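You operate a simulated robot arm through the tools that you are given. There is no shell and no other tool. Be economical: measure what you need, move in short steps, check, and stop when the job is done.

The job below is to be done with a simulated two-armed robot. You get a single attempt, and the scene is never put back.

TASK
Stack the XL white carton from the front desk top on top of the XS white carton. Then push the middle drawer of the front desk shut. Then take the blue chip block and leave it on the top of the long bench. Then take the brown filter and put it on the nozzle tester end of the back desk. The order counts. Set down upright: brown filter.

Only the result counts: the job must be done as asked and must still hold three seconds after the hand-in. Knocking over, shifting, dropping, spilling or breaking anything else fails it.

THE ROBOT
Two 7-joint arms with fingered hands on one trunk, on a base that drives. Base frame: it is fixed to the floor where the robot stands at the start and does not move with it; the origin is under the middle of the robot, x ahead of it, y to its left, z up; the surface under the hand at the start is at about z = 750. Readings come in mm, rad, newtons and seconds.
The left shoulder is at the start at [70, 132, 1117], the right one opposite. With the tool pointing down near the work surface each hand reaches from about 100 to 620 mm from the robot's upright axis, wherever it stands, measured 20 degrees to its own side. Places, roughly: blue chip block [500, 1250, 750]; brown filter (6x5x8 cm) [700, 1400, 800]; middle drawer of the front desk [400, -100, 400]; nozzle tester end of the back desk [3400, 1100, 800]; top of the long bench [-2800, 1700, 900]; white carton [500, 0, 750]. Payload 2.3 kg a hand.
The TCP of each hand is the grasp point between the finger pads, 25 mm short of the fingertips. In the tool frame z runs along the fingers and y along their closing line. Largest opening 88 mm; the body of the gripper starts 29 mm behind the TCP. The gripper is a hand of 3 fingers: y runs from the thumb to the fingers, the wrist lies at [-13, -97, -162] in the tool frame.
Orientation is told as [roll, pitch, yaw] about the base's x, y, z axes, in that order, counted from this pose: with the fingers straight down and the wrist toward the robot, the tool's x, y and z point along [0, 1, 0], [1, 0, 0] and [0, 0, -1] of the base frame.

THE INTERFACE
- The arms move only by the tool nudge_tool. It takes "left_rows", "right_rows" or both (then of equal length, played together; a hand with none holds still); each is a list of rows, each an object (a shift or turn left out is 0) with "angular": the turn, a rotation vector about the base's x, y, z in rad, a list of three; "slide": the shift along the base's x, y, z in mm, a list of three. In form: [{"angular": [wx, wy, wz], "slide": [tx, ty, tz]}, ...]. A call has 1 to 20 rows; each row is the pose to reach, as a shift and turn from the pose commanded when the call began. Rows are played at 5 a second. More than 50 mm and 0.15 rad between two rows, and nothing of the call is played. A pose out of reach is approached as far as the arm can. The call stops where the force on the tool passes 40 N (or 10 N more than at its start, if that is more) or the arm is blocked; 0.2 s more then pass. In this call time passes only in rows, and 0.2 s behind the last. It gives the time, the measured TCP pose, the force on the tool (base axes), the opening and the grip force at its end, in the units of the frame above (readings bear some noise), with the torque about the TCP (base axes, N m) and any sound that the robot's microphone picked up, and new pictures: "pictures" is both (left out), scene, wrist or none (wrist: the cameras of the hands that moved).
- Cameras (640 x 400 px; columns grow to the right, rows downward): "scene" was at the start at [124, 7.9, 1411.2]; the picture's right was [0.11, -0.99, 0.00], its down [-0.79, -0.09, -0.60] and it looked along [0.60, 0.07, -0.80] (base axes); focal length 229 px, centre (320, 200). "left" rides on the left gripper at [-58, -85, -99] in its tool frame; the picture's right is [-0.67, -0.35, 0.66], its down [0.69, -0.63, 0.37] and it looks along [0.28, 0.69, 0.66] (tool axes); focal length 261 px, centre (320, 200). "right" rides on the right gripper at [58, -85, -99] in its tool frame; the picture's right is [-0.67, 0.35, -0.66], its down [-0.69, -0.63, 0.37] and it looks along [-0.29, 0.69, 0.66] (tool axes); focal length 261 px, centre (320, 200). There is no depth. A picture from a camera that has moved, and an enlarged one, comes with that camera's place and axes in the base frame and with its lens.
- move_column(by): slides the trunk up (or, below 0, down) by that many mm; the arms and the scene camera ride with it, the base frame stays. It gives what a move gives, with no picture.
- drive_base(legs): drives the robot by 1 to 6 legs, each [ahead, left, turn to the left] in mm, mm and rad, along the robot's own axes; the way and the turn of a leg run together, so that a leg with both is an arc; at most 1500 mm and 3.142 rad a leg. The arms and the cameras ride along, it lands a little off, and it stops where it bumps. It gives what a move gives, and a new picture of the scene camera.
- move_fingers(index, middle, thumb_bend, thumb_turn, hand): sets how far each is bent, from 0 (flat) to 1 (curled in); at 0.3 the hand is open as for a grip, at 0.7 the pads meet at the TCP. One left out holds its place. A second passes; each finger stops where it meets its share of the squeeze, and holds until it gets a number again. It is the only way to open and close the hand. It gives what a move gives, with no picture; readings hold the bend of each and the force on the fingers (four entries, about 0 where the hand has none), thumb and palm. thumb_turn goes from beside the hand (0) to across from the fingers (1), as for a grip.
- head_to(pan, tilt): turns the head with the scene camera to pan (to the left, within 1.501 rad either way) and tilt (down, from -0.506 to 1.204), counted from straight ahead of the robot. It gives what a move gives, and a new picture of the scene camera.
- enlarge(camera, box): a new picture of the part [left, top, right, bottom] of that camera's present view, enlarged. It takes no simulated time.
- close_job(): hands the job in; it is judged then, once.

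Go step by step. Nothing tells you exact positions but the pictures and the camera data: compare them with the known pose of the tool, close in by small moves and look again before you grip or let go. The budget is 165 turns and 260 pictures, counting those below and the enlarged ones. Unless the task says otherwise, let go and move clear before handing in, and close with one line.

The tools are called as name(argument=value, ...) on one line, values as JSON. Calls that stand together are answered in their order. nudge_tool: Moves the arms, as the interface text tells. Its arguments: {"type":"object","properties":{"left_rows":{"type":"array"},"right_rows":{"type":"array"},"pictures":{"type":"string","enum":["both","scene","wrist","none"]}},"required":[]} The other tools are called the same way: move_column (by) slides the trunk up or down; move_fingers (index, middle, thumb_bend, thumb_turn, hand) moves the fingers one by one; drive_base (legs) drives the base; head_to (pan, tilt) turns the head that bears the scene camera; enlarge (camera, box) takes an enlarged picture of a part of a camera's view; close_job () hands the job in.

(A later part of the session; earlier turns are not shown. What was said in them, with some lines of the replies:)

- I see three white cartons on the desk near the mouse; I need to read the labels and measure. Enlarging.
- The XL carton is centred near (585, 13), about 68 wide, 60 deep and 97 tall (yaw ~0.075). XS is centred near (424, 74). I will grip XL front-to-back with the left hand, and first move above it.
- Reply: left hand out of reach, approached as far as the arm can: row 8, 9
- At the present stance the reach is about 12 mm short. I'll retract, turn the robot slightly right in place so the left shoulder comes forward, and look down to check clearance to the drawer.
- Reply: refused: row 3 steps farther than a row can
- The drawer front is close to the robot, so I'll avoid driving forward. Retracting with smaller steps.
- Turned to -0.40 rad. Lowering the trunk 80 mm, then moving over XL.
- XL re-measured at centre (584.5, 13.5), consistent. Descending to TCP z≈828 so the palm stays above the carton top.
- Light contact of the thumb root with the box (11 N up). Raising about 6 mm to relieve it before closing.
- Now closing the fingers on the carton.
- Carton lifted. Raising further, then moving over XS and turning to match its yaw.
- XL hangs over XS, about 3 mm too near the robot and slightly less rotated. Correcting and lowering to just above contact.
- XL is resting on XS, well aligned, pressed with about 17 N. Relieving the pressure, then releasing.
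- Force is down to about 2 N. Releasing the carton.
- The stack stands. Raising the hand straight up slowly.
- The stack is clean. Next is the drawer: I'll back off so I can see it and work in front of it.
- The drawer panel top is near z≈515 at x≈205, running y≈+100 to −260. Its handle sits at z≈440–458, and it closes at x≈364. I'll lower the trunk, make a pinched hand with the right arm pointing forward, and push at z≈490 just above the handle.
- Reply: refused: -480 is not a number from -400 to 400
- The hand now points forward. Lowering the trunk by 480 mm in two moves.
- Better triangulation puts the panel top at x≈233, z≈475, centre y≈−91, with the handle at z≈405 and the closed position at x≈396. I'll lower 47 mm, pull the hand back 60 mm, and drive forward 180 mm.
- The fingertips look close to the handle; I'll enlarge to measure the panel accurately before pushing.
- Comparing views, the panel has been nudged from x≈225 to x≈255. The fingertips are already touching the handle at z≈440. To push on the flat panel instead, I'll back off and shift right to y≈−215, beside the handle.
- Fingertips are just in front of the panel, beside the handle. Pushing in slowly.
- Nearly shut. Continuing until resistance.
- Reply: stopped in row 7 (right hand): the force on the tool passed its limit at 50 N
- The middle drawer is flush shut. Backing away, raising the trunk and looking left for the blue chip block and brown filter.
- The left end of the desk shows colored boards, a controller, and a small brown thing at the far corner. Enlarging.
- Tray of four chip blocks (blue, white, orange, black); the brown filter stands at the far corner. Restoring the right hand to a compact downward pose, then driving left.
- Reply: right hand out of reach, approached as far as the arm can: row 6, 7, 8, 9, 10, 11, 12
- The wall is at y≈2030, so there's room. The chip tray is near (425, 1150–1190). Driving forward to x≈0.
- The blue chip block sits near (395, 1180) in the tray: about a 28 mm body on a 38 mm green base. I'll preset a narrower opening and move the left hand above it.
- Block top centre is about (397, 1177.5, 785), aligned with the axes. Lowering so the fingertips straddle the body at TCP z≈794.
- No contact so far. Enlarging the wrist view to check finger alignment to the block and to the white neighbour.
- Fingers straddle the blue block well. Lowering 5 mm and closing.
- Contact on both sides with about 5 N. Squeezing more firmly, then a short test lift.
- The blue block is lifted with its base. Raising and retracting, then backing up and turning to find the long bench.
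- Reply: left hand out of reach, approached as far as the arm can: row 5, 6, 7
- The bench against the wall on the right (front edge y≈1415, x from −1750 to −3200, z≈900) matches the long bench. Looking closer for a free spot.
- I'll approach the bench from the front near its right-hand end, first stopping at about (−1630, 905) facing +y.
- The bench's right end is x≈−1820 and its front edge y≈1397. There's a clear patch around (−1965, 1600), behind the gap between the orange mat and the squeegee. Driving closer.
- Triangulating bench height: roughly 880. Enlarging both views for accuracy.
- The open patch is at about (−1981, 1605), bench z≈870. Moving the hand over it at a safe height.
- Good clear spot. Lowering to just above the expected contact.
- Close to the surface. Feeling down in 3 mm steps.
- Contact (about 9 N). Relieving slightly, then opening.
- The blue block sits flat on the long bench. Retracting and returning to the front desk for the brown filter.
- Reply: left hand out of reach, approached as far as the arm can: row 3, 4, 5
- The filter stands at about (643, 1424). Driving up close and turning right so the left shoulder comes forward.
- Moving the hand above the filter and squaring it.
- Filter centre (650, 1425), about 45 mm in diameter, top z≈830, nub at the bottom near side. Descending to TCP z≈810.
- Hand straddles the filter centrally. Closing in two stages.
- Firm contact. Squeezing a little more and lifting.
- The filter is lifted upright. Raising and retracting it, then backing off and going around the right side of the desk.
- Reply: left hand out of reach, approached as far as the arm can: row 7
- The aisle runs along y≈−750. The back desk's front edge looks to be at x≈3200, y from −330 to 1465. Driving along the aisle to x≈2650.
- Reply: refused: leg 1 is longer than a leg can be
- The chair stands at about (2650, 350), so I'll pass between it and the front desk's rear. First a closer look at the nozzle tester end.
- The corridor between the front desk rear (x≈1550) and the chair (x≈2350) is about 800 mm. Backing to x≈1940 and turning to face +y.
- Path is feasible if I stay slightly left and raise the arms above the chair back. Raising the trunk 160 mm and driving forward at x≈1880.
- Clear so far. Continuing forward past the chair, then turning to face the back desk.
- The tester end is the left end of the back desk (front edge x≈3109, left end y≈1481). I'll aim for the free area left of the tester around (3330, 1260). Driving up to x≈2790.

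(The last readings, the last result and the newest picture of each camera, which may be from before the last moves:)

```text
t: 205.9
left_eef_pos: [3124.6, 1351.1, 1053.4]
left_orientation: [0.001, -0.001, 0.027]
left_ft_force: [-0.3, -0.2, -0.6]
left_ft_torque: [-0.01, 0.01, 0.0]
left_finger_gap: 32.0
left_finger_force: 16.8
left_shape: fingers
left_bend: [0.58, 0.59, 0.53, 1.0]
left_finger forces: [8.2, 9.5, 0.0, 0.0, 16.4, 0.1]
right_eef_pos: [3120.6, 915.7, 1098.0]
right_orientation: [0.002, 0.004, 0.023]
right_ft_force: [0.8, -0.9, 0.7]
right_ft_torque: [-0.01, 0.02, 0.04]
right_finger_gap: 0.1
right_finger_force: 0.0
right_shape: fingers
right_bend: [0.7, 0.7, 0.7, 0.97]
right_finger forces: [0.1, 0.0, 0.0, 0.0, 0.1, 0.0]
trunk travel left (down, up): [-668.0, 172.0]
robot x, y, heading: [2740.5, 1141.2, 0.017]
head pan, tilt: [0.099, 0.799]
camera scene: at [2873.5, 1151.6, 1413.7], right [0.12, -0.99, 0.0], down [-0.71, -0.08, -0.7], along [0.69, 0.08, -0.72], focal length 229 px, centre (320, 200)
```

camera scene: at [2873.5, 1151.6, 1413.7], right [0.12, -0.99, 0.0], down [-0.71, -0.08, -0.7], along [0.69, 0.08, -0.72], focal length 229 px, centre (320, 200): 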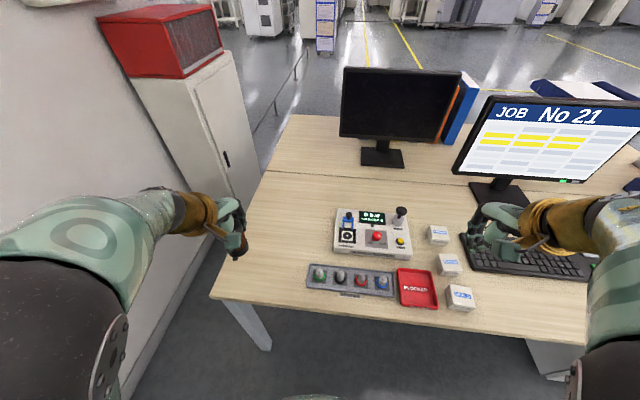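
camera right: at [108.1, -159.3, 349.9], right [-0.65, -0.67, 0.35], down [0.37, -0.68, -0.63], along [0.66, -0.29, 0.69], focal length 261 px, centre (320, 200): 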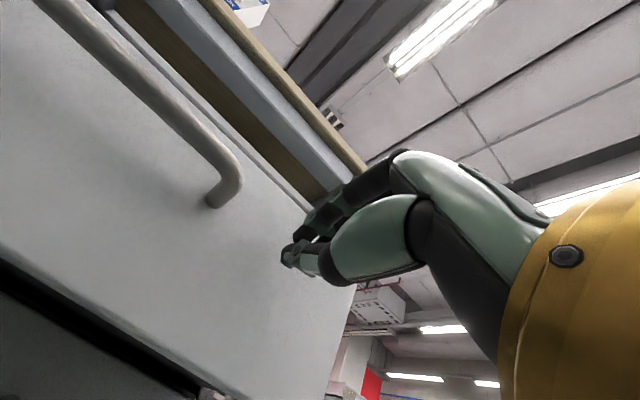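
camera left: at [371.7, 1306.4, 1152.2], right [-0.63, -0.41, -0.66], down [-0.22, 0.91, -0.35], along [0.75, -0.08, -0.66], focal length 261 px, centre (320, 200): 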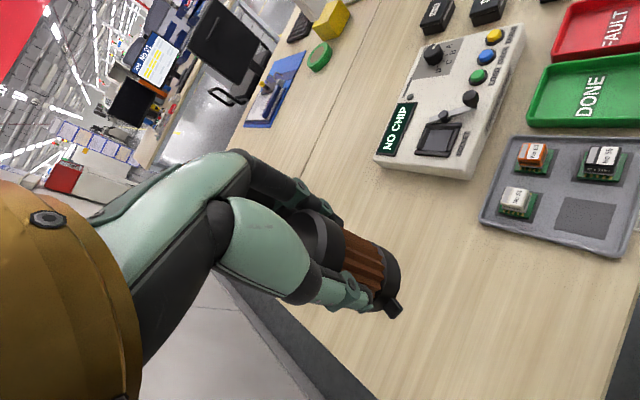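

Free area at about (3280, 1265) between the desk end and the tester. Lowering the trunk 60 mm and moving the filter over it.

move_column(by=-60)

nudge_tool(left_rows=[{"slide": [30, -17, 0]}, {"slide": [60, -34, 0]}, {"slide": [90, -50, 0]}, {"slide": [120, -66, -10]}, {"slide": [145, -80, -30]}, {"slide": [155, -86, -60]}, {"slide": [155, -86, -95]}, {"slide": [155, -86, -130]}])

enlarge(camera="scene", box=[220, 190, 380, 300])

```text
t: 206.9
left_eef_pos: [3126.2, 1350.7, 992.8]
left_orientation: [0.0, 0.001, 0.025]
left_ft_force: [0.0, -0.2, -1.2]
left_ft_torque: [-0.01, -0.01, 0.01]
left_finger_gap: 32.0
left_finger_force: 17.1
left_shape: fingers
left_bend: [0.58, 0.59, 0.53, 1.0]
left_finger forces: [8.2, 9.5, 0.1, 0.1, 16.3, 0.0]
right_eef_pos: [3121.5, 915.9, 1038.1]
right_orientation: [0.003, 0.004, 0.022]
right_ft_force: [-0.9, -0.1, -0.4]
right_ft_torque: [0.01, -0.01, -0.02]
right_finger_gap: 0.3
right_finger_force: 0.0
right_shape: fingers
right_bend: [0.7, 0.7, 0.7, 0.97]
right_finger forces: [0.0, 0.0, 0.1, 0.0, 0.0, 0.0]
trunk travel left (down, up): [-608.0, 232.0]
robot x, y, heading: [2739.2, 1138.9, 0.019]
head pan, tilt: [0.099, 0.799]
```

```text
t: 208.7
left_eef_pos: [3282.0, 1263.0, 864.4]
left_orientation: [0.0, 0.001, 0.026]
left_ft_force: [0.4, -0.6, -0.1]
left_ft_torque: [0.01, 0.0, 0.0]
left_finger_gap: 31.9
left_finger_force: 16.8
left_shape: fingers
left_bend: [0.58, 0.59, 0.53, 1.0]
left_finger forces: [8.1, 9.5, 0.1, 0.1, 16.0, 0.0]
right_eef_pos: [3122.3, 916.5, 1039.0]
right_orientation: [0.003, 0.006, 0.022]
right_ft_force: [0.3, 0.2, -0.3]
right_ft_torque: [-0.01, -0.01, -0.04]
right_finger_gap: 0.0
right_finger_force: 0.0
right_shape: fingers
right_bend: [0.7, 0.7, 0.7, 0.97]
right_finger forces: [0.0, 0.0, 0.1, 0.1, 0.1, 0.1]
trunk travel left (down, up): [-608.0, 232.0]
robot x, y, heading: [2743.4, 1139.6, 0.021]
head pan, tilt: [0.099, 0.799]
camera scene: at [2874.7, 1151.7, 1353.6], right [0.12, -0.99, 0.0], down [-0.71, -0.08, -0.7], along [0.69, 0.08, -0.72], focal length 229 px, centre (320, 200)
camera left: at [3197.9, 1202.5, 963.7], right [-0.33, -0.68, -0.66], down [-0.65, 0.67, -0.37], along [0.69, 0.3, -0.66], focal length 261 px, centre (320, 200)
```

scene: 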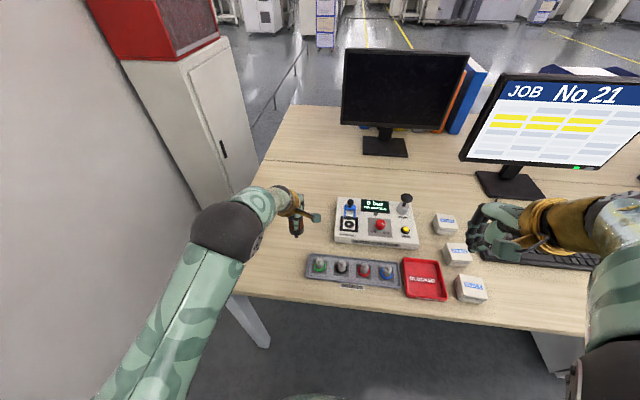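
left: 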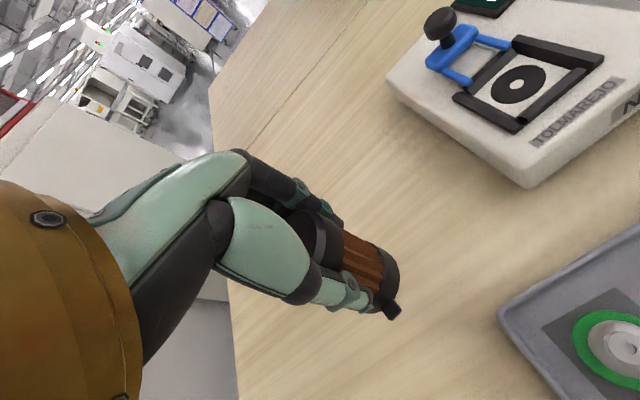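

```text
3.64 times, centred on (300, 245) of scene
camera zoom: at [2874.7, 1151.7, 1353.6], right [0.12, -0.99, 0.0], down [-0.71, -0.08, -0.7], along [0.69, 0.08, -0.72], focal length 833 px, centre (393, 36)
```

zoom: 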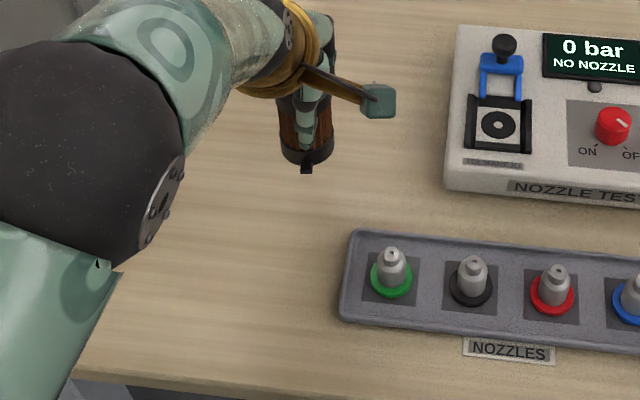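

The spot is clear and the filter hangs upright. Lowering close to the surface, then feeling for contact.

nudge_tool(left_rows=[{"slide": [0, 0, -20]}, {"slide": [0, 0, -38]}, {"slide": [0, 0, -47]}], pictures="none")

nudge_tool(left_rows=[{"slide": [0, 0, -2]}, {"slide": [0, 0, -4]}], pictures="none")

```text
t: 209.5
left_eef_pos: [3280.5, 1264.5, 817.1]
left_orientation: [-0.001, 0.001, 0.026]
left_ft_force: [-0.7, 1.1, -0.6]
left_ft_torque: [-0.03, -0.02, 0.01]
left_finger_gap: 32.2
left_finger_force: 17.1
left_shape: fingers
left_bend: [0.58, 0.59, 0.53, 1.0]
left_finger forces: [8.0, 9.5, 0.1, 0.0, 16.1, 0.1]
right_eef_pos: [3121.6, 916.2, 1039.4]
right_orientation: [0.004, 0.003, 0.023]
right_ft_force: [0.4, -0.8, -0.6]
right_ft_torque: [-0.01, -0.03, 0.01]
right_finger_gap: 0.2
right_finger_force: 0.1
right_shape: fingers
right_bend: [0.7, 0.7, 0.7, 0.97]
right_finger forces: [0.1, 0.1, 0.0, 0.0, 0.0, 0.1]
trunk travel left (down, up): [-608.0, 232.0]
robot x, y, heading: [2742.2, 1140.4, 0.021]
head pan, tilt: [0.099, 0.799]
```

```text
t: 210.1
left_eef_pos: [3279.8, 1263.3, 812.8]
left_orientation: [0.0, -0.001, 0.024]
left_ft_force: [-0.4, 0.3, 0.0]
left_ft_torque: [0.01, -0.04, 0.02]
left_finger_gap: 32.2
left_finger_force: 17.5
left_shape: fingers
left_bend: [0.58, 0.59, 0.53, 1.0]
left_finger forces: [8.4, 9.8, 0.1, 0.0, 16.5, 0.1]
right_eef_pos: [3121.2, 914.9, 1038.5]
right_orientation: [0.003, 0.002, 0.021]
right_ft_force: [-0.1, -0.4, 0.3]
right_ft_torque: [0.0, -0.02, 0.01]
right_finger_gap: 0.0
right_finger_force: 0.2
right_shape: fingers
right_bend: [0.7, 0.7, 0.7, 0.97]
right_finger forces: [0.1, 0.0, 0.0, 0.0, 0.1, 0.0]
trunk travel left (down, up): [-608.0, 232.0]
robot x, y, heading: [2742.2, 1142.9, 0.016]
head pan, tilt: [0.099, 0.799]
```

nudge_tool(left_rows=[{"slide": [0, 0, -1]}, {"slide": [0, 0, -2.5]}], pictures="wrist")

```text
t: 210.7
left_eef_pos: [3280.0, 1263.7, 811.7]
left_orientation: [0.0, -0.004, 0.027]
left_ft_force: [1.1, 0.3, 6.7]
left_ft_torque: [0.0, -0.19, 0.04]
left_finger_gap: 32.1
left_finger_force: 19.0
left_shape: fingers
left_bend: [0.58, 0.59, 0.53, 1.0]
left_finger forces: [9.0, 11.0, 0.1, 0.0, 17.8, 0.0]
right_eef_pos: [3119.7, 915.6, 1039.8]
right_orientation: [0.004, 0.005, 0.023]
right_ft_force: [-0.5, 0.6, 0.9]
right_ft_torque: [0.01, -0.02, 0.0]
right_finger_gap: 0.1
right_finger_force: 0.0
right_shape: fingers
right_bend: [0.7, 0.7, 0.7, 0.97]
right_finger forces: [0.1, 0.1, 0.0, 0.1, 0.1, 0.1]
trunk travel left (down, up): [-608.0, 232.0]
robot x, y, heading: [2741.9, 1140.9, 0.023]
head pan, tilt: [0.099, 0.799]
camera left: at [3195.0, 1203.7, 910.4], right [-0.33, -0.68, -0.66], down [-0.65, 0.67, -0.37], along [0.69, 0.3, -0.66], focal length 261 px, centre (320, 200)
```

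left: 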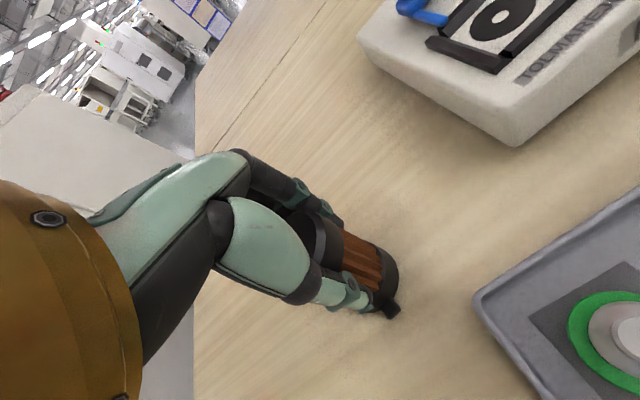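

Contact made at 6.7 N. Opening in two stages and checking that it stands before lifting away.

move_fingers(hand="left", index=0.48, middle=0.48, thumb_bend=0.48)

move_fingers(hand="left", index=0.3, middle=0.3, thumb_bend=0.3)

enlarge(camera="left", box=[220, 130, 460, 370])

```text
t: 211.7
left_eef_pos: [3279.0, 1264.8, 810.3]
left_orientation: [0.001, -0.001, 0.027]
left_ft_force: [-0.7, 0.3, 0.0]
left_ft_torque: [0.0, -0.02, 0.02]
left_finger_gap: 45.8
left_finger_force: 0.1
left_shape: fingers
left_bend: [0.48, 0.48, 0.48, 1.0]
left_finger forces: [0.1, 0.1, 0.0, 0.0, 0.2, 0.0]
right_eef_pos: [3121.3, 915.7, 1037.9]
right_orientation: [0.004, 0.003, 0.023]
right_ft_force: [-0.2, -0.1, -0.4]
right_ft_torque: [0.02, 0.03, -0.01]
right_finger_gap: 0.2
right_finger_force: 0.1
right_shape: fingers
right_bend: [0.7, 0.7, 0.7, 0.97]
right_finger forces: [0.0, 0.0, 0.0, 0.0, 0.0, 0.1]
trunk travel left (down, up): [-608.0, 232.0]
robot x, y, heading: [2744.1, 1139.1, 0.021]
head pan, tilt: [0.099, 0.799]
```

```text
t: 212.7
left_eef_pos: [3278.9, 1263.6, 809.5]
left_orientation: [0.0, 0.001, 0.026]
left_ft_force: [-0.1, -0.5, -0.2]
left_ft_torque: [-0.03, -0.03, 0.01]
left_finger_gap: 84.5
left_finger_force: 0.0
left_shape: fingers
left_bend: [0.3, 0.3, 0.3, 0.98]
left_finger forces: [0.0, 0.1, 0.0, 0.0, 0.0, 0.0]
right_eef_pos: [3119.7, 916.9, 1037.6]
right_orientation: [0.002, 0.003, 0.023]
right_ft_force: [-0.8, 0.0, -0.4]
right_ft_torque: [-0.02, 0.0, 0.0]
right_finger_gap: 0.0
right_finger_force: 0.1
right_shape: fingers
right_bend: [0.7, 0.7, 0.7, 0.97]
right_finger forces: [0.1, 0.0, 0.0, 0.0, 0.0, 0.0]
trunk travel left (down, up): [-608.0, 232.0]
robot x, y, heading: [2742.7, 1140.7, 0.017]
head pan, tilt: [0.099, 0.799]
```

```text
1.67 times, centred on (340, 250) of left
camera zoom: at [3195.8, 1204.0, 909.2], right [-0.33, -0.68, -0.66], down [-0.65, 0.67, -0.37], along [0.69, 0.3, -0.66], focal length 434 px, centre (287, 117)
```

zoom: 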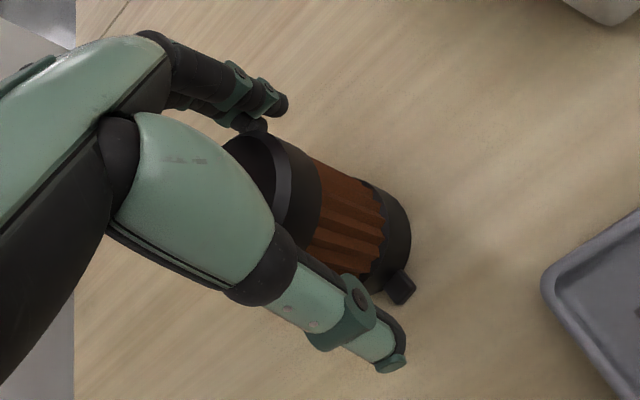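

The filter stands freely. Lifting the hand straight up and clear.

nudge_tool(left_rows=[{"slide": [0, 0, 15]}, {"slide": [0, 0, 45]}, {"slide": [0, 0, 85]}, {"slide": [0, 0, 125]}, {"slide": [-10, 10, 160]}, {"slide": [-45, 30, 180]}, {"slide": [-85, 50, 190]}])

enlarge(camera="scene", box=[220, 190, 380, 300])

```text
t: 214.3
left_eef_pos: [3193.6, 1314.8, 1002.2]
left_orientation: [0.0, -0.002, 0.023]
left_ft_force: [0.0, -0.2, 0.2]
left_ft_torque: [0.01, -0.04, -0.02]
left_finger_gap: 84.5
left_finger_force: 0.0
left_shape: fingers
left_bend: [0.3, 0.3, 0.3, 0.98]
left_finger forces: [0.1, 0.1, 0.1, 0.0, 0.1, 0.0]
right_eef_pos: [3119.7, 916.7, 1039.2]
right_orientation: [0.003, 0.001, 0.023]
right_ft_force: [0.0, 0.9, -0.1]
right_ft_torque: [0.01, -0.04, 0.0]
right_finger_gap: 0.3
right_finger_force: 0.0
right_shape: fingers
right_bend: [0.7, 0.7, 0.7, 0.97]
right_finger forces: [0.0, 0.0, 0.0, 0.0, 0.0, 0.0]
trunk travel left (down, up): [-608.0, 232.0]
robot x, y, heading: [2742.8, 1141.4, 0.021]
head pan, tilt: [0.099, 0.799]
camera scene: at [2871.1, 1152.3, 1353.9], right [0.12, -0.99, 0.0], down [-0.71, -0.09, -0.7], along [0.69, 0.08, -0.72], focal length 229 px, centre (320, 200)
camera left: at [3108.9, 1254.6, 1100.8], right [-0.33, -0.68, -0.66], down [-0.65, 0.67, -0.37], along [0.69, 0.3, -0.66], focal length 261 px, centre (320, 200)
```

scene: 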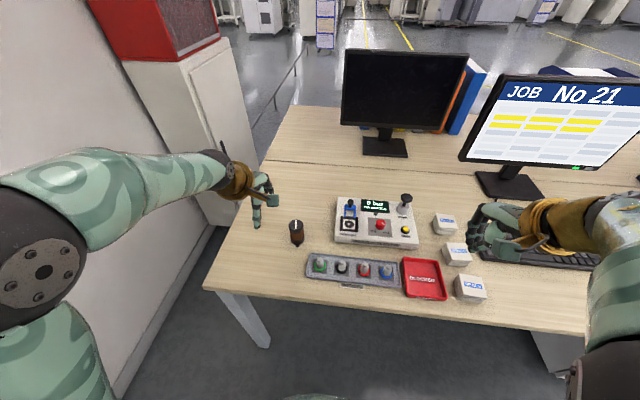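
left: 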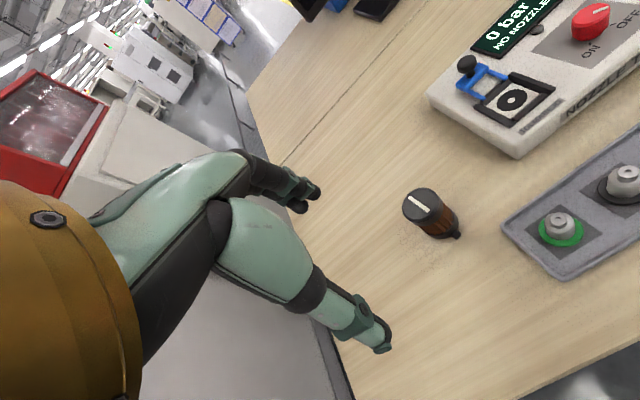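

```text
3.64 times, centred on (300, 245) of scene
camera zoom: at [2871.1, 1152.3, 1353.9], right [0.12, -0.99, 0.0], down [-0.71, -0.09, -0.7], along [0.69, 0.08, -0.72], focal length 833 px, centre (393, 36)
```

zoom: 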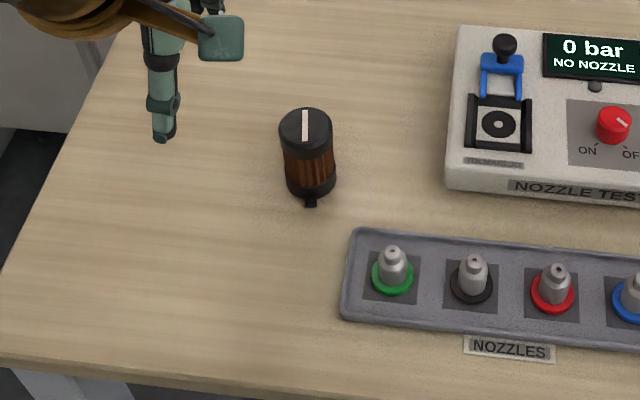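

The filter stands upright at the nozzle tester end, and both hands are clear of it. The four steps were done in the order asked, so I'm handing in.

close_job()

```text
The job is handed in.
```

All four steps were done in the order asked: XL carton stacked on XS, middle drawer pushed shut, blue chip block on the long bench, and brown filter upright at the nozzle tester end of the back desk.
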